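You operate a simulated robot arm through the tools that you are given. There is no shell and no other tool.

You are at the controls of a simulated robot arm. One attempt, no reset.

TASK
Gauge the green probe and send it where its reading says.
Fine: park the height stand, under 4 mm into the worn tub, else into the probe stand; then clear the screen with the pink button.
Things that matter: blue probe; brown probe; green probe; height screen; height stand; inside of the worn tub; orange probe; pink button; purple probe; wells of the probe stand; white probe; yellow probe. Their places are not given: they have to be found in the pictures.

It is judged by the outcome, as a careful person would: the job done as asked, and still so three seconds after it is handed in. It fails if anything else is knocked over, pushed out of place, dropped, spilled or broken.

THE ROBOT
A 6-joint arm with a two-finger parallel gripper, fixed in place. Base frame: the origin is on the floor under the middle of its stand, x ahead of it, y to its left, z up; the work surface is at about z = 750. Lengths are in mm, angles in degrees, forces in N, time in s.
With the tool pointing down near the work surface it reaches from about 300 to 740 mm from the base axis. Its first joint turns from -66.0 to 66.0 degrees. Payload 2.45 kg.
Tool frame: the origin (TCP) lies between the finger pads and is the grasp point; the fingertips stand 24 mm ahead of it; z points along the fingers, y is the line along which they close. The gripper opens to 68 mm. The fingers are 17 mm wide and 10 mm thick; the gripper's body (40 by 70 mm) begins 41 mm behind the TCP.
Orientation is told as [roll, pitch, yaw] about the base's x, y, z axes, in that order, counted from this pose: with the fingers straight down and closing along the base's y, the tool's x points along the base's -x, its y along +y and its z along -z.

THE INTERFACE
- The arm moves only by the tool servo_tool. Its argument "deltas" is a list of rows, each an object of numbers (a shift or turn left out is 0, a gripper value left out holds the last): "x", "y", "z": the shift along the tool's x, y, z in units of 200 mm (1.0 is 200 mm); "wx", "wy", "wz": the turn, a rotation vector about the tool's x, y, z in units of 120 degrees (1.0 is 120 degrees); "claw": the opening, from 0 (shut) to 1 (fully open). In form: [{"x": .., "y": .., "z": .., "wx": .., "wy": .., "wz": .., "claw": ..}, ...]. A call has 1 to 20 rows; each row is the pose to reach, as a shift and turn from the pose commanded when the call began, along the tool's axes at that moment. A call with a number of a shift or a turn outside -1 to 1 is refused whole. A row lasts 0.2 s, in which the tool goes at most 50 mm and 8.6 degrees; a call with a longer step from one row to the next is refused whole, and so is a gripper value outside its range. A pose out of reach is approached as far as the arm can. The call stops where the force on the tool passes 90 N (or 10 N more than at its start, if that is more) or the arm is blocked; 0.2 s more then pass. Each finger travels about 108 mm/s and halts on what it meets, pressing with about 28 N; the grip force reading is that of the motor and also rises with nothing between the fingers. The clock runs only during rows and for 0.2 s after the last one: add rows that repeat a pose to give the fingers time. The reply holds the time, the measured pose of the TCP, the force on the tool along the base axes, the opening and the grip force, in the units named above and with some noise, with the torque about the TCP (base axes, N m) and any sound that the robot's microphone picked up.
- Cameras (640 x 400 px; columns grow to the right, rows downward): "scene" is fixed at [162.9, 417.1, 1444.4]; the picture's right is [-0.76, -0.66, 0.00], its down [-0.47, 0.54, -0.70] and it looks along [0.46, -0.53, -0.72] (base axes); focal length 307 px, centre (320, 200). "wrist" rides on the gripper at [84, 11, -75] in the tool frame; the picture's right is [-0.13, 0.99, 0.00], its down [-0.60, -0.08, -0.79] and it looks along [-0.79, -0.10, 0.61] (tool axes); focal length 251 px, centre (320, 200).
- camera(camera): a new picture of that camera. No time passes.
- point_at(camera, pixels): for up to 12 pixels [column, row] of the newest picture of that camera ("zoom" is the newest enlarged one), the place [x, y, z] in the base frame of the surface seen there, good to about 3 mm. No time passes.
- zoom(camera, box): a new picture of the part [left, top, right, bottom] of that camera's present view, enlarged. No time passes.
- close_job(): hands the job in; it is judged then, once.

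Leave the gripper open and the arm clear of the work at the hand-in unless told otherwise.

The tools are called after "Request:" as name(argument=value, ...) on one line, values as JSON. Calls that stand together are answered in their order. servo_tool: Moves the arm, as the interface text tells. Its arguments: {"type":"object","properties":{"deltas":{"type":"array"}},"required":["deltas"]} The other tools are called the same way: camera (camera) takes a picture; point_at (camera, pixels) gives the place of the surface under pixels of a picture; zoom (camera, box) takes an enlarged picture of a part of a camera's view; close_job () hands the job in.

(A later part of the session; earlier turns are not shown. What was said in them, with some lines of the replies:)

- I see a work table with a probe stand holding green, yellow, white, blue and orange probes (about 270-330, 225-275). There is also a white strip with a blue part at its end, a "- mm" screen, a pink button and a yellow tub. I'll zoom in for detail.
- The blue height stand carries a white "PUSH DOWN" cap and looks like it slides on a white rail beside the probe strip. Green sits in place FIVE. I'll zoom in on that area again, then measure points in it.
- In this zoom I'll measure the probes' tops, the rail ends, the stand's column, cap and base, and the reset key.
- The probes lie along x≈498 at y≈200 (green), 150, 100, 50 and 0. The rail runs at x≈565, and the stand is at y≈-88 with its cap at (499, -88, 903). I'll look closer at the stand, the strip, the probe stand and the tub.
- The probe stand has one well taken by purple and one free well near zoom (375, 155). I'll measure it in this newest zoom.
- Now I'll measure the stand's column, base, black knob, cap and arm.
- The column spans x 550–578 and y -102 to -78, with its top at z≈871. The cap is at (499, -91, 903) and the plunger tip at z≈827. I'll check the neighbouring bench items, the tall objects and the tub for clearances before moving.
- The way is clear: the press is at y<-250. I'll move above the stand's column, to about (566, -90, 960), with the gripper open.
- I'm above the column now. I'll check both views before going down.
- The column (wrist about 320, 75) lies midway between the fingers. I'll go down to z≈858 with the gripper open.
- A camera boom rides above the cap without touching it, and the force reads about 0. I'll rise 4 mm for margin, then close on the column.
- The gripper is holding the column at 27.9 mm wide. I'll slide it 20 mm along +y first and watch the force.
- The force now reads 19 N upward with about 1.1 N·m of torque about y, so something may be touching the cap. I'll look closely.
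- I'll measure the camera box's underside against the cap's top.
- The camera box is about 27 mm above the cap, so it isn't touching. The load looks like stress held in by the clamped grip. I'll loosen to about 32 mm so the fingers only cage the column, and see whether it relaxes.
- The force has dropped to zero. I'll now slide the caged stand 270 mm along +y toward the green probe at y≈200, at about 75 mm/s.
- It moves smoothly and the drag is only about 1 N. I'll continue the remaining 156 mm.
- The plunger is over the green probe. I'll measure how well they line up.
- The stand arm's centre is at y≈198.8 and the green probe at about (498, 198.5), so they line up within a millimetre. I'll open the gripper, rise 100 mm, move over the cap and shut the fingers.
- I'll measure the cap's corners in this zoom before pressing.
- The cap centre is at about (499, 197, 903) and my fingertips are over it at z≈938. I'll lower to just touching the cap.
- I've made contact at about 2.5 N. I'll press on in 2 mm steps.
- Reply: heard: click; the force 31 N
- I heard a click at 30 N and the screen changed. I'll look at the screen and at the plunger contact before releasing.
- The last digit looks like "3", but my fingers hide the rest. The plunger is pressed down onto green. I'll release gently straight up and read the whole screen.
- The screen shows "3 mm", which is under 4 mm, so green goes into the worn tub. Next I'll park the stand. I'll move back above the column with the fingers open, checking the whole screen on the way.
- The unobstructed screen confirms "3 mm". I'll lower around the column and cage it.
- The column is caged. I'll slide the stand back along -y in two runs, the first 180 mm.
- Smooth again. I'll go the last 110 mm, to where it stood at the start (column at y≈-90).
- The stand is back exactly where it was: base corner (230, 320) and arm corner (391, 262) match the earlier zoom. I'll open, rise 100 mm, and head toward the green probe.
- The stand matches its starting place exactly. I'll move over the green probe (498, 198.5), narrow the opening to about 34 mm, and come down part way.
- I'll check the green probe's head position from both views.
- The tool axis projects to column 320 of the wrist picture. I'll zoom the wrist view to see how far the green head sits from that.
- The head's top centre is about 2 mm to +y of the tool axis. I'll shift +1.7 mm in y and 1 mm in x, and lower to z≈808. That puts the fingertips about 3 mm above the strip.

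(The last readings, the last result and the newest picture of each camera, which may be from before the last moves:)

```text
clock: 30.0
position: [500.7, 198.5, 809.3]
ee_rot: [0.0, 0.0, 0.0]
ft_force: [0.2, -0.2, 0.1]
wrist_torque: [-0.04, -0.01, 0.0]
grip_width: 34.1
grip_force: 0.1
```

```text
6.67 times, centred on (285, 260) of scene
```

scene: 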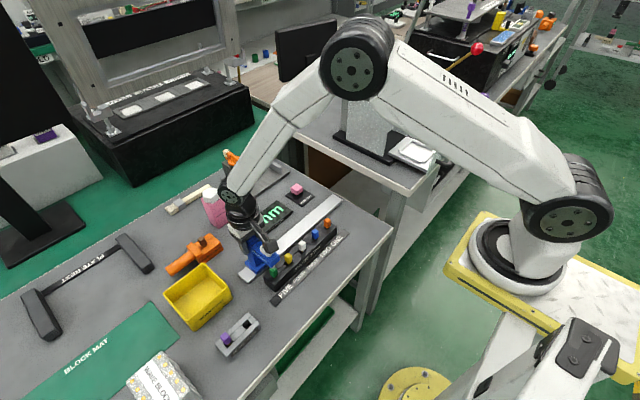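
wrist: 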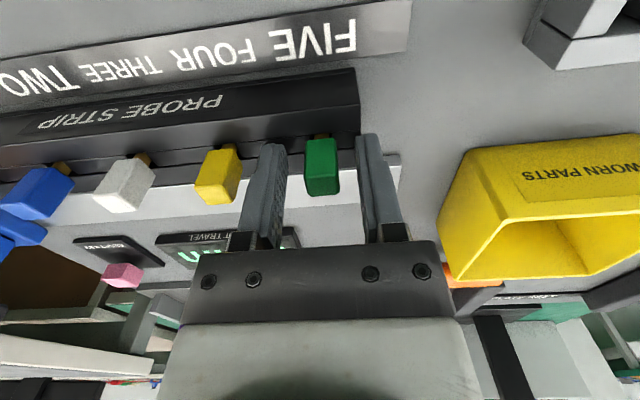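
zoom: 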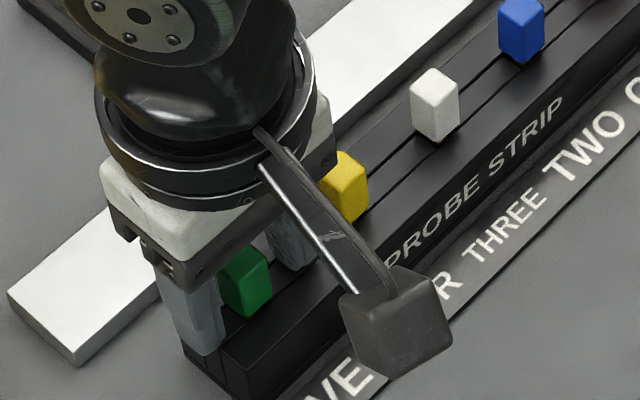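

Green is centred between the fingers (wrist column about 321). I'll close on it.

Request:
servo_tool(deltas=[{"claw": 0.3}, {"claw": 0.12}, {"claw": 0.12}, {"claw": 0.12}])

Request:
camera(camera="wrist")

```text
clock: 31.0
position: [500.2, 198.4, 810.9]
ee_rot: [0.0, 0.0, 0.0]
ft_force: [0.8, 0.6, 2.4]
wrist_torque: [0.01, -0.02, -0.04]
grip_width: 14.0
grip_force: 28.3
```

```text
taken
```

wrist: 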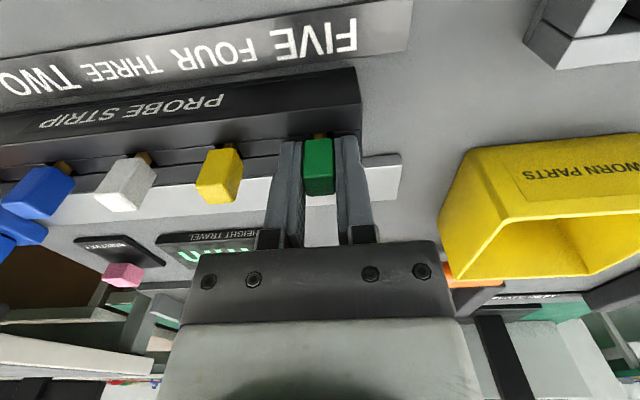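

I'm holding green at 14 mm wide and 28 N. I'll lift straight up slowly by 100 mm.

Request:
servo_tool(deltas=[{"z": -0.025}, {"z": -0.075}, {"z": -0.125}, {"z": -0.2}, {"z": -0.3}, {"z": -0.4}, {"z": -0.5}, {"z": -0.5}])

Request:
camera(camera="wrist")

Request:
camera(camera="scene")

Request:
zoom(camera="scene", box=[220, 190, 330, 290])

```text
clock: 32.8
position: [498.1, 200.5, 911.5]
ee_rot: [0.0, 0.0, 0.0]
ft_force: [-1.4, 0.9, -0.7]
wrist_torque: [0.01, -0.03, -0.01]
grip_width: 14.1
grip_force: 27.9
```

```text
taken
```

wrist: 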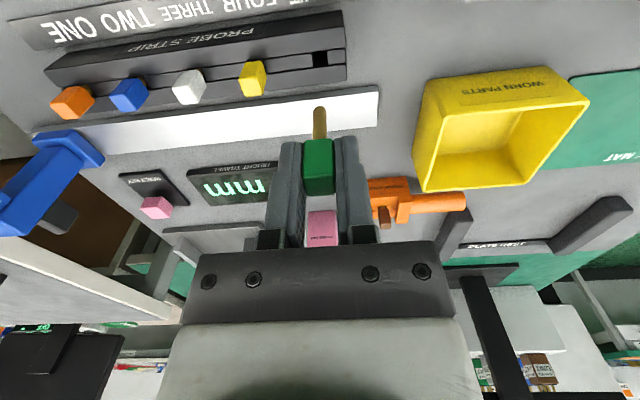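

```text
taken
```

scene: 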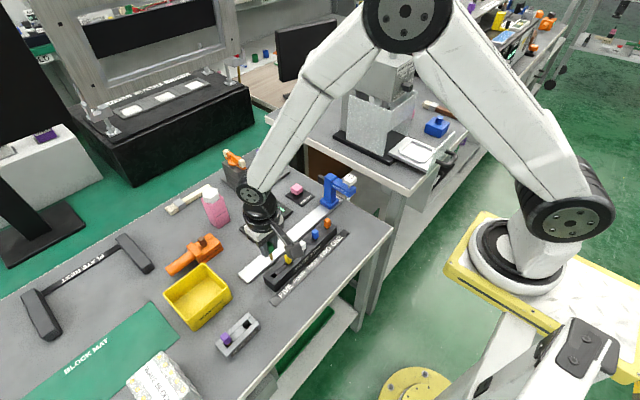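

```text
4.00 times, centred on (275, 240) of scene
```

zoom: 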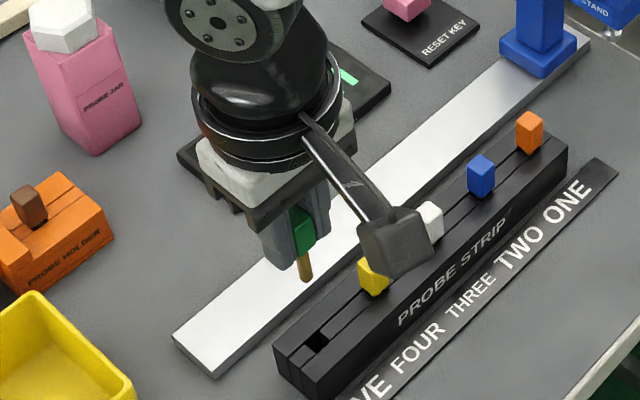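

Green is out, with its brass pin below the fingers. Now I'll measure the tub's rim and floor accurately.

Request:
zoom(camera="scene", box=[150, 250, 250, 340])

```text
4.44 times, centred on (200, 295) of scene
```

zoom: 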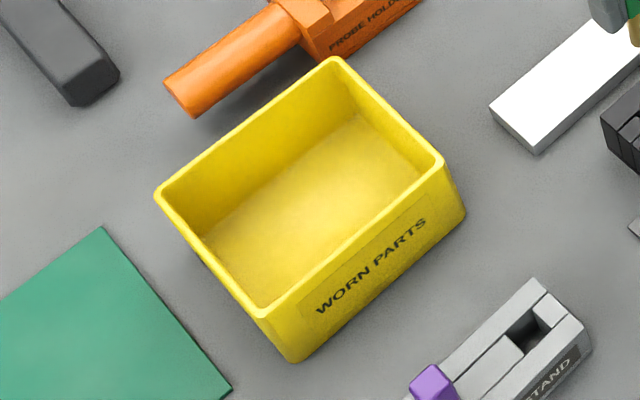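

Request:
point_at(camera="zoom", pixels=[[333, 60], [440, 158], [265, 312], [160, 192], [320, 195], [355, 118], [418, 175], [270, 290], [205, 238], [300, 220], [340, 160]])

Request:
point_at(camera="wrist", pixels=[[320, 108], [320, 120], [318, 137], [318, 165], [315, 60]])

```text
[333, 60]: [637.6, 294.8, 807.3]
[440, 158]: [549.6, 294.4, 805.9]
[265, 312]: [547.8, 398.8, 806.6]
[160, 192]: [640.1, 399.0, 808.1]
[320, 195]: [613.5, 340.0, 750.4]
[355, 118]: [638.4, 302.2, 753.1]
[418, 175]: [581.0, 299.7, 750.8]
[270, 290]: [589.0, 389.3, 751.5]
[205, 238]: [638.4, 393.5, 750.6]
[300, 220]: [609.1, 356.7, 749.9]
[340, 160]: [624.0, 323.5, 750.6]
```

```text
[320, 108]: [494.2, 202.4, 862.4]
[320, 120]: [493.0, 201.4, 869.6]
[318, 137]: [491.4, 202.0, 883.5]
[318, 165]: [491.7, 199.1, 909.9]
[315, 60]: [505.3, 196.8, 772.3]
```

The tub's rim centre is (594, 347), with rim z≈807 and floor z≈751. The pin's end is about 49 mm below the TCP. I'll carry green over the tub at z≈909.

Request:
servo_tool(deltas=[{"x": -0.03, "y": 0.05}, {"x": -0.1, "y": 0.15}, {"x": -0.18, "y": 0.27}, {"x": -0.26, "y": 0.4}, {"x": -0.34, "y": 0.52}, {"x": -0.41, "y": 0.63}, {"x": -0.46, "y": 0.71}, {"x": -0.475, "y": 0.734}, {"x": -0.475, "y": 0.734}])

Request:
camera(camera="wrist")

Request:
zoom(camera="scene", box=[150, 210, 270, 340])

```text
clock: 34.8
position: [594.0, 347.7, 909.0]
ee_rot: [-0.1, 0.0, 0.0]
ft_force: [0.2, 0.5, -0.7]
wrist_torque: [0.05, 0.0, -0.02]
grip_width: 13.9
grip_force: 27.8
```

```text
taken
```

wrist: 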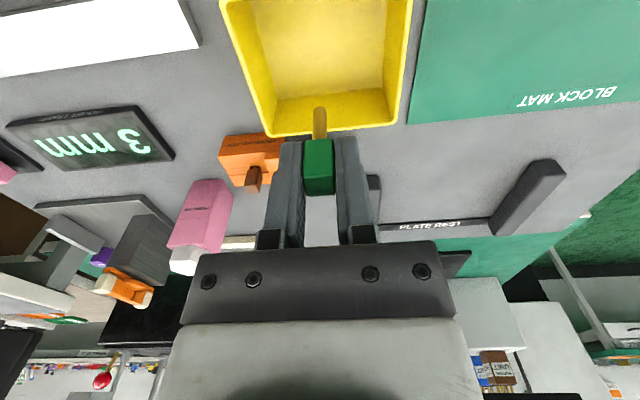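

```text
3.08 times, centred on (210, 275) of scene
```

zoom: 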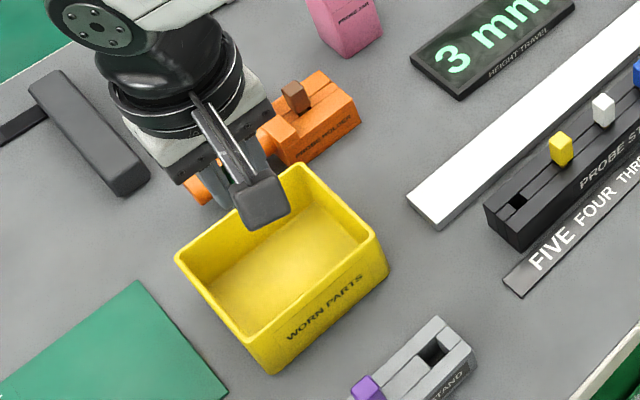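

I'm over the tub's centre. I'll lower until the pin is a few mm above the floor (TCP z≈806).

Request:
servo_tool(deltas=[{"z": 0.1}, {"z": 0.2}, {"z": 0.3}, {"z": 0.39}, {"z": 0.45}, {"z": 0.49}, {"z": 0.515}, {"z": 0.515}])

Request:
camera(camera="wrist")

Request:
zoom(camera="scene", box=[150, 210, 270, 340])

```text
clock: 36.6
position: [594.4, 347.7, 809.4]
ee_rot: [0.2, -0.3, 0.0]
ft_force: [-4.2, 0.4, 21.6]
wrist_torque: [-0.05, 0.24, -0.03]
grip_width: 14.1
grip_force: 27.6
```

```text
taken
```

wrist: 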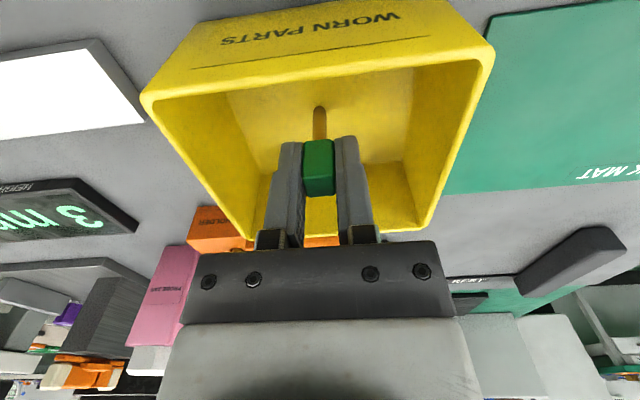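

```text
3.08 times, centred on (210, 275) of scene
```

zoom: 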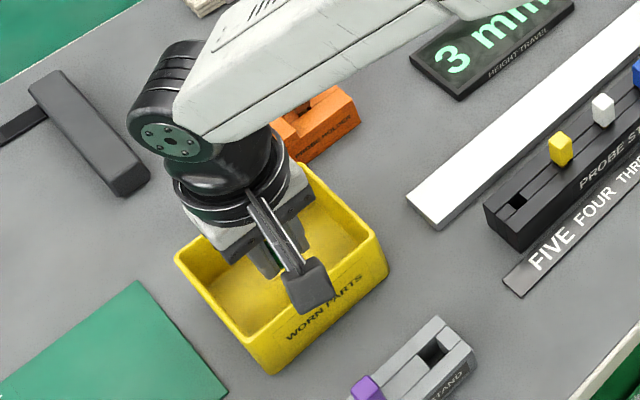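

The pin touched the floor at 21.6 N. I'll back off 2.5 mm to unload it, then open gently.

Request:
servo_tool(deltas=[{"z": -0.0125}, {"z": -0.0125}, {"z": -0.0125, "claw": 0.3}, {"z": -0.0125, "claw": 0.45}, {"z": -0.0125, "claw": 0.45}, {"z": -0.0125, "claw": 0.45}])

Request:
camera(camera="wrist")

```text
clock: 38.0
position: [595.6, 346.5, 808.8]
ee_rot: [0.0, 0.0, 0.1]
ft_force: [0.1, -0.9, -0.6]
wrist_torque: [0.0, -0.01, 0.0]
grip_width: 30.7
grip_force: 0.1
```

```text
taken
```

wrist: 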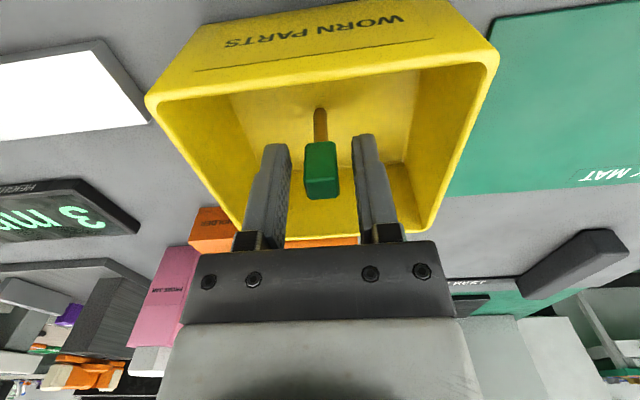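

Green is free of the fingers and standing on the tub floor. I'll rise straight up without touching it.

Request:
servo_tool(deltas=[{"z": -0.03}, {"z": -0.1}, {"z": -0.2}, {"z": -0.35}, {"z": -0.5}, {"z": -0.65}, {"z": -0.75}, {"z": -0.75}])

Request:
camera(camera="wrist")

Request:
zoom(camera="scene", box=[150, 230, 270, 340])

```text
clock: 39.8
position: [596.4, 347.6, 959.9]
ee_rot: [-0.1, 0.0, 0.0]
ft_force: [0.7, -0.4, -0.8]
wrist_torque: [0.0, -0.02, 0.01]
grip_width: 30.9
grip_force: 0.0
```

```text
taken
```

wrist: 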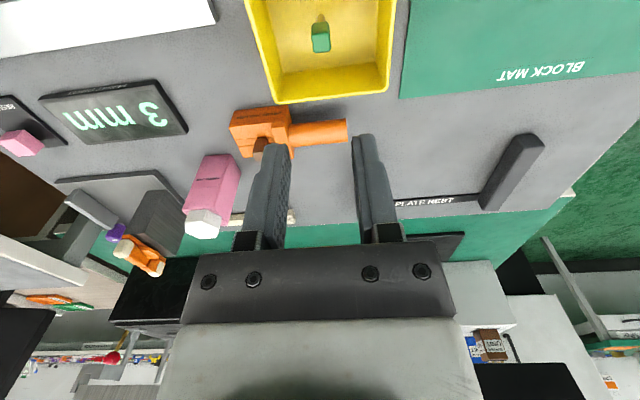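

```text
3.64 times, centred on (210, 285) of scene
```

zoom: 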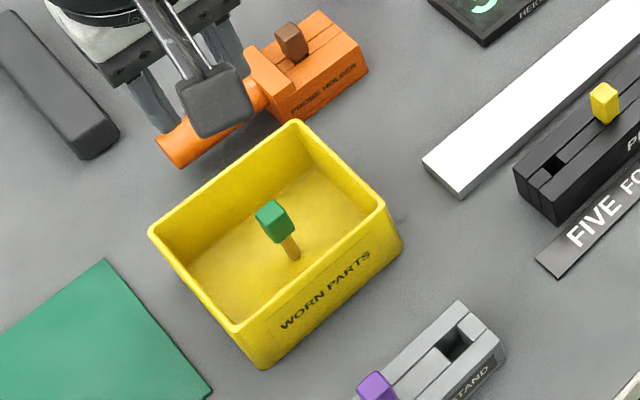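

Green stands inside the tub. Next is the pink button, so I'll measure it.

Request:
zoom(camera="scene", box=[270, 170, 330, 215])

```text
8.89 times, centred on (300, 192) of scene
```

zoom: 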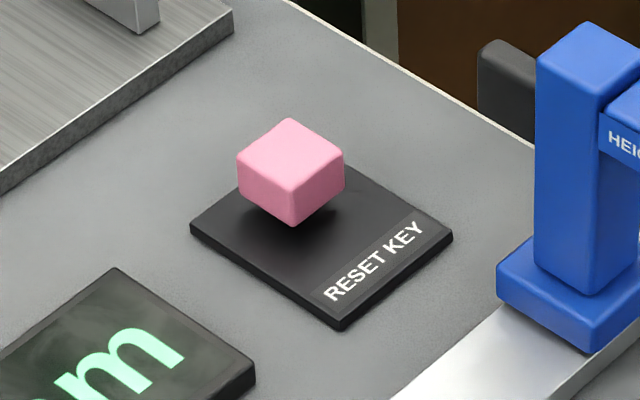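

Request:
point_at(camera="zoom", pixels=[[290, 120], [338, 150], [290, 183], [242, 153], [290, 152], [290, 222], [340, 325], [195, 225], [590, 60], [490, 60]])

```text
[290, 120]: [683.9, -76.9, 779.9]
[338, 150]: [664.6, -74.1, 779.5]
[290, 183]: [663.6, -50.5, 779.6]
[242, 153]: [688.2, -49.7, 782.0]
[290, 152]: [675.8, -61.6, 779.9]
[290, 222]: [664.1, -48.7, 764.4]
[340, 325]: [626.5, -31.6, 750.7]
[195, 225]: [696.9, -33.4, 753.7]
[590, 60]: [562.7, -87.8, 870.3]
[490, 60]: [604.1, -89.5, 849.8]
```

The pink button's top is centred at about (675.5, -62, 780). The stand is nearby and the wrist camera hangs low, so on the way I'll yaw the tool 30° to swing the camera away from the stand. First I'll close the fingers and travel at z≈958.

Request:
servo_tool(deltas=[{"x": -0.01, "y": -0.08, "claw": 0}, {"x": -0.03, "y": -0.22}, {"x": -0.06, "y": -0.38}, {"x": -0.09, "y": -0.55}, {"x": -0.12, "y": -0.72}, {"x": -0.14, "y": -0.88}, {"x": -0.15, "y": -1.0}, {"x": -0.15, "y": -1.0}])

Request:
servo_tool(deltas=[{"x": -0.03, "y": -0.08, "wz": 0.03}, {"x": -0.07, "y": -0.22, "wz": 0.08}, {"x": -0.12, "y": -0.38, "wz": 0.13}, {"x": -0.17, "y": -0.55, "wz": 0.18}, {"x": -0.22, "y": -0.72, "wz": 0.22}, {"x": -0.25, "y": -0.88, "wz": 0.25}, {"x": -0.255, "y": -1.0, "wz": 0.25}, {"x": -0.255, "y": -1.0, "wz": 0.25}])

Request:
camera(camera="wrist")

Request:
camera(camera="scene")

```text
clock: 41.6
position: [620.5, 145.7, 957.9]
ee_rot: [0.0, -0.1, 0.1]
ft_force: [-0.1, -0.6, 0.2]
wrist_torque: [-0.01, 0.02, -0.01]
grip_width: 0.3
grip_force: 23.8
```

```text
clock: 43.4
position: [677.0, -54.5, 958.6]
ee_rot: [0.0, 0.0, -29.9]
ft_force: [0.5, -0.4, 0.1]
wrist_torque: [-0.02, 0.0, 0.01]
grip_width: 0.0
grip_force: 23.7
```

```text
taken
```

wrist: 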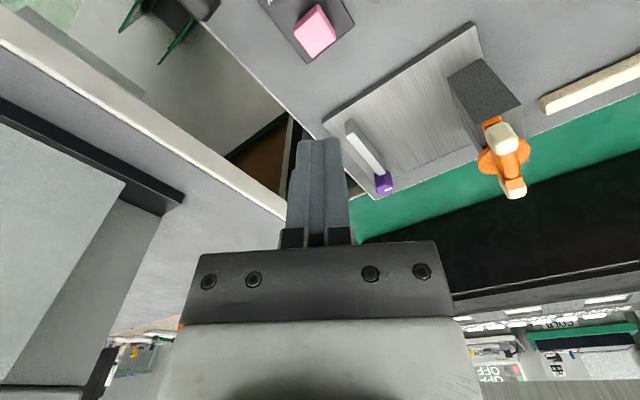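

```text
taken
```

scene: 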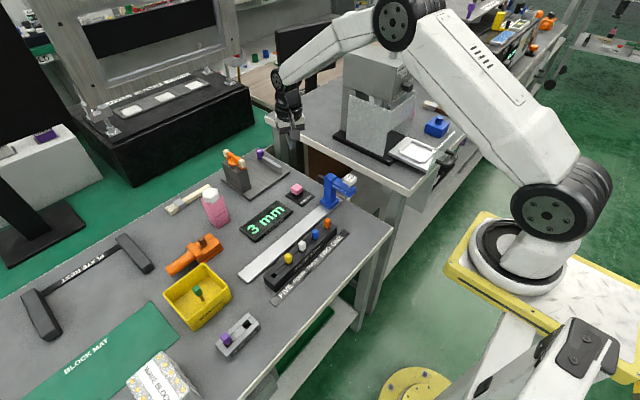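

The button appears at wrist about (315, 33), close under the tool. I'll measure it from here too.

Request:
zoom(camera="wrist", box=[280, 0, 360, 70])

```text
5.71 times, centred on (320, 35) of wrist
```

zoom: 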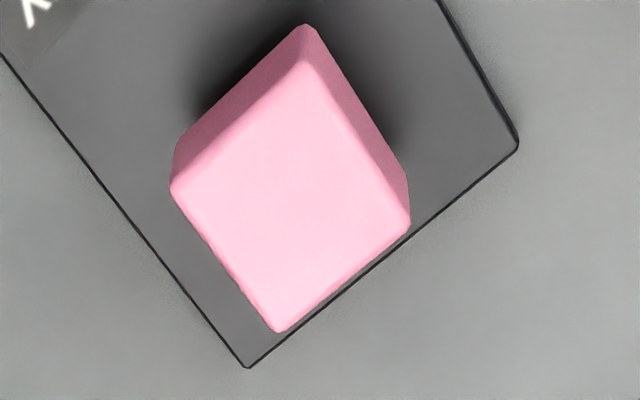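

Request:
point_at(camera="zoom", pixels=[[305, 65], [176, 190], [278, 328], [406, 225], [290, 200]])

```text
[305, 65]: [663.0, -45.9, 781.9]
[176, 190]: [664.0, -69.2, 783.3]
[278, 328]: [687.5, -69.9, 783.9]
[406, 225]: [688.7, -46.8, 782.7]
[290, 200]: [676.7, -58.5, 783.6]
```

Both views agree on a centre near (675.7, -60, 782). I'll centre over it and lower to just above.

Request:
servo_tool(deltas=[{"x": -0.0205, "y": -0.0285, "z": 0.1}, {"x": -0.0205, "y": -0.0285, "z": 0.28}, {"x": -0.0205, "y": -0.0285, "z": 0.46}, {"x": -0.0205, "y": -0.0285, "z": 0.6}, {"x": -0.0205, "y": -0.0285, "z": 0.69}, {"x": -0.0205, "y": -0.0285, "z": 0.725}, {"x": -0.0205, "y": -0.0285, "z": 0.725}])

Request:
zoom(camera="scene", box=[250, 130, 370, 230])

Request:
camera(camera="wrist")

```text
clock: 45.0
position: [680.3, -60.5, 814.2]
ee_rot: [0.0, 0.0, -30.0]
ft_force: [0.0, -0.6, -0.6]
wrist_torque: [-0.01, 0.01, 0.01]
grip_width: 0.0
grip_force: 23.6
```

```text
4.00 times, centred on (310, 180) of scene
```

zoom: 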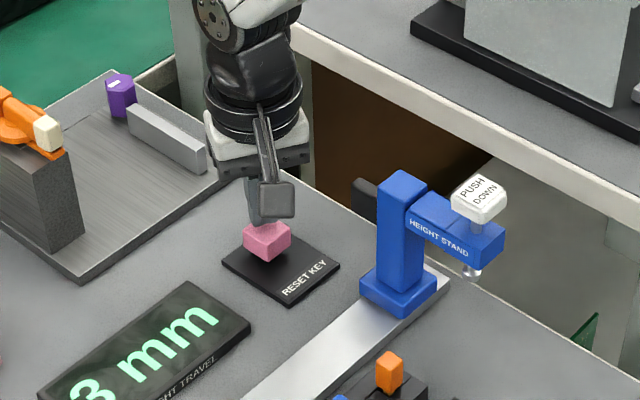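

```text
taken
```

wrist: 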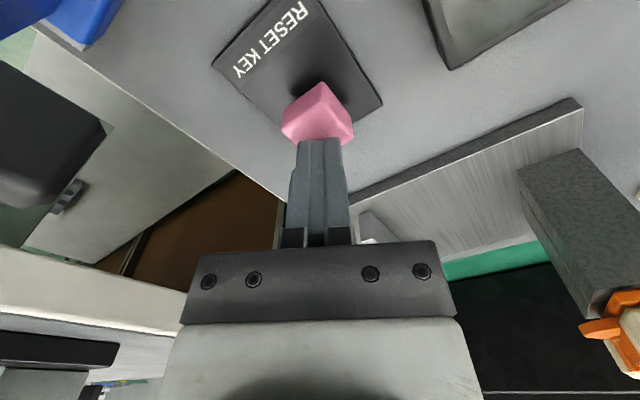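

The fingertips look a bit toward the far side of the button. I'll zoom in to check the overlap before pressing.

Request:
zoom(camera="wrist", box=[260, 60, 380, 160])

Request:
zoom(camera="scene", box=[275, 165, 335, 215])

```text
4.00 times, centred on (320, 110) of wrist
```

zoom: 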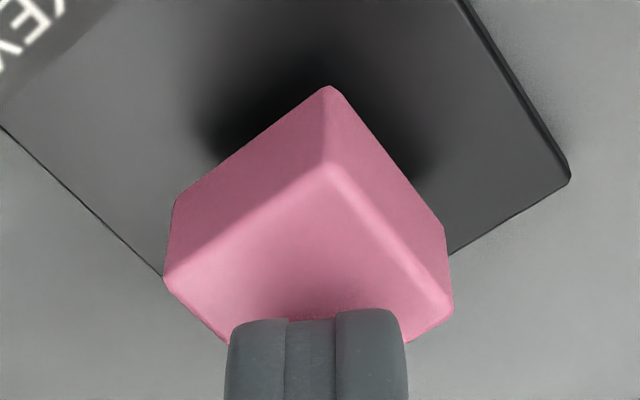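

```text
8.00 times, centred on (305, 190) of scene
```

zoom: 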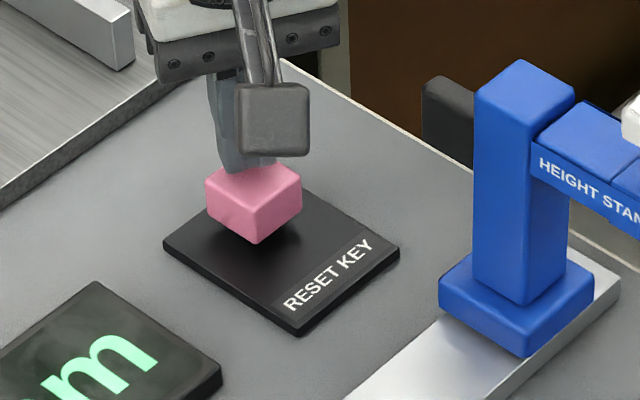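

The face's centre is only about 3 mm along tool x from the axis, so the overlap is good. I'll trim that and press down in small steps.

Request:
servo_tool(deltas=[{"x": 0.012, "y": -0.006}, {"x": 0.012, "y": -0.006, "z": 0.02}, {"x": 0.012, "y": -0.006, "z": 0.035}, {"x": 0.012, "y": -0.006, "z": 0.045}])

```text
clock: 46.0
position: [673.8, -61.2, 804.1]
ee_rot: [-0.1, 0.1, -30.1]
ft_force: [-1.9, 0.7, 2.3]
wrist_torque: [0.04, 0.02, 0.02]
grip_width: 0.0
grip_force: 23.9
```

I'm just making contact at about 2 N. I'll continue in 1.5 mm steps until it clicks.

Request:
servo_tool(deltas=[{"z": 0.0075}, {"z": 0.015}, {"z": 0.0225}])

Request:
zoom(camera="scene", box=[225, 165, 335, 245])

```text
clock: 46.8
position: [673.7, -60.0, 801.2]
ee_rot: [0.0, -0.1, -30.0]
ft_force: [-0.9, -2.4, 11.7]
wrist_torque: [-0.02, 0.04, 0.01]
grip_width: 0.0
grip_force: 23.7
heard: click
```

```text
5.00 times, centred on (280, 205) of scene
```

zoom: 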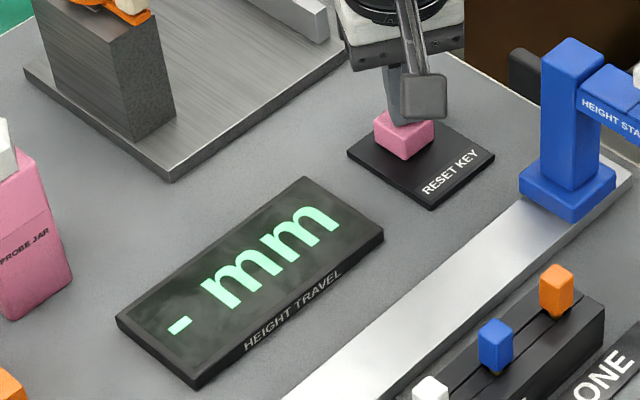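

It clicked, and the screen is cleared to "- mm". I'll rise straight up 150 mm and open the gripper.

Request:
servo_tool(deltas=[{"z": -0.03}, {"z": -0.1}, {"z": -0.25}, {"z": -0.45}, {"z": -0.65}, {"z": -0.8}, {"z": -0.8, "claw": 1}, {"z": -0.8, "claw": 1}, {"z": -0.8, "claw": 1}])

Request:
camera(camera="scene")

Request:
zoom(camera="scene", box=[220, 160, 380, 310])

Request:
zoom(camera="scene", box=[120, 220, 300, 360])

```text
clock: 48.8
position: [674.6, -60.1, 961.3]
ee_rot: [0.0, 0.0, -29.9]
ft_force: [0.0, 0.7, 0.4]
wrist_torque: [0.0, -0.02, -0.02]
grip_width: 67.9
grip_force: 0.1
```

```text
taken
```

scene: 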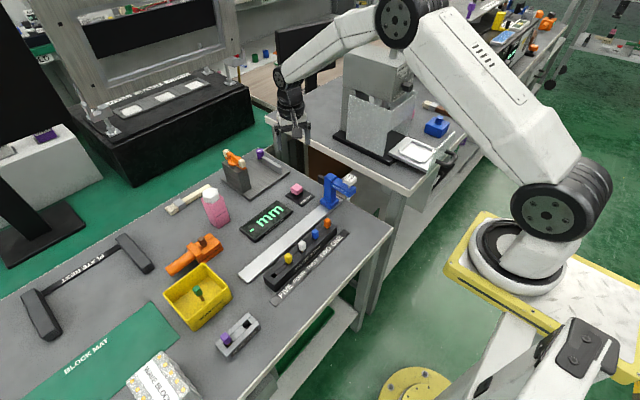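

```text
2.67 times, centred on (300, 235) of scene
```

zoom: 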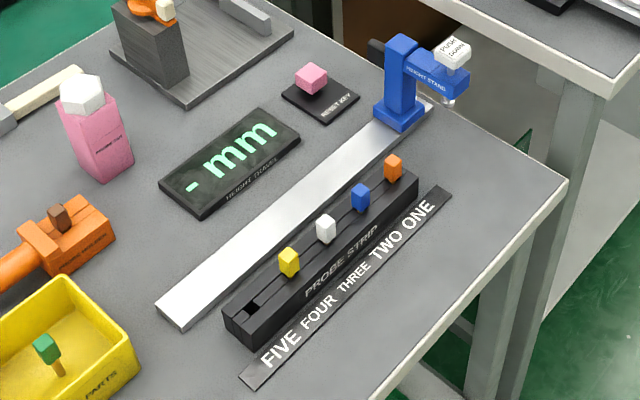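

```text
2.86 times, centred on (210, 290) of scene
```

zoom: 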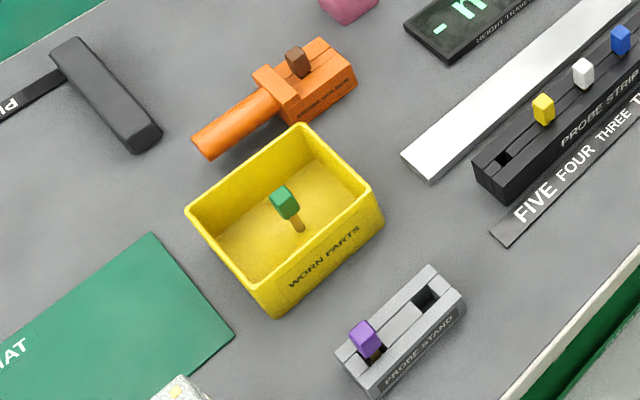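

Everything is in place. The stand is parked where it started, the green probe is in the worn tub, the screen shows "- mm", and nothing else has moved. The gripper is open and the arm is clear, so I'm handing in.

Request:
close_job()

```text
The job is handed in.
```

The green probe read 3 mm, which is under 4 mm, so I put it in the worn tub. It was standing upright inside the tub when I handed the job in.

- **Height stand:** parked back where it started at the end of its rail.
- **Screen:** cleared to "- mm" with the pink button, as the last step before moving clear.
- **Other items:** the rest of the probes and the items around them looked unmoved in the final pictures.
- **Arm:** left clear of the work with the gripper open.
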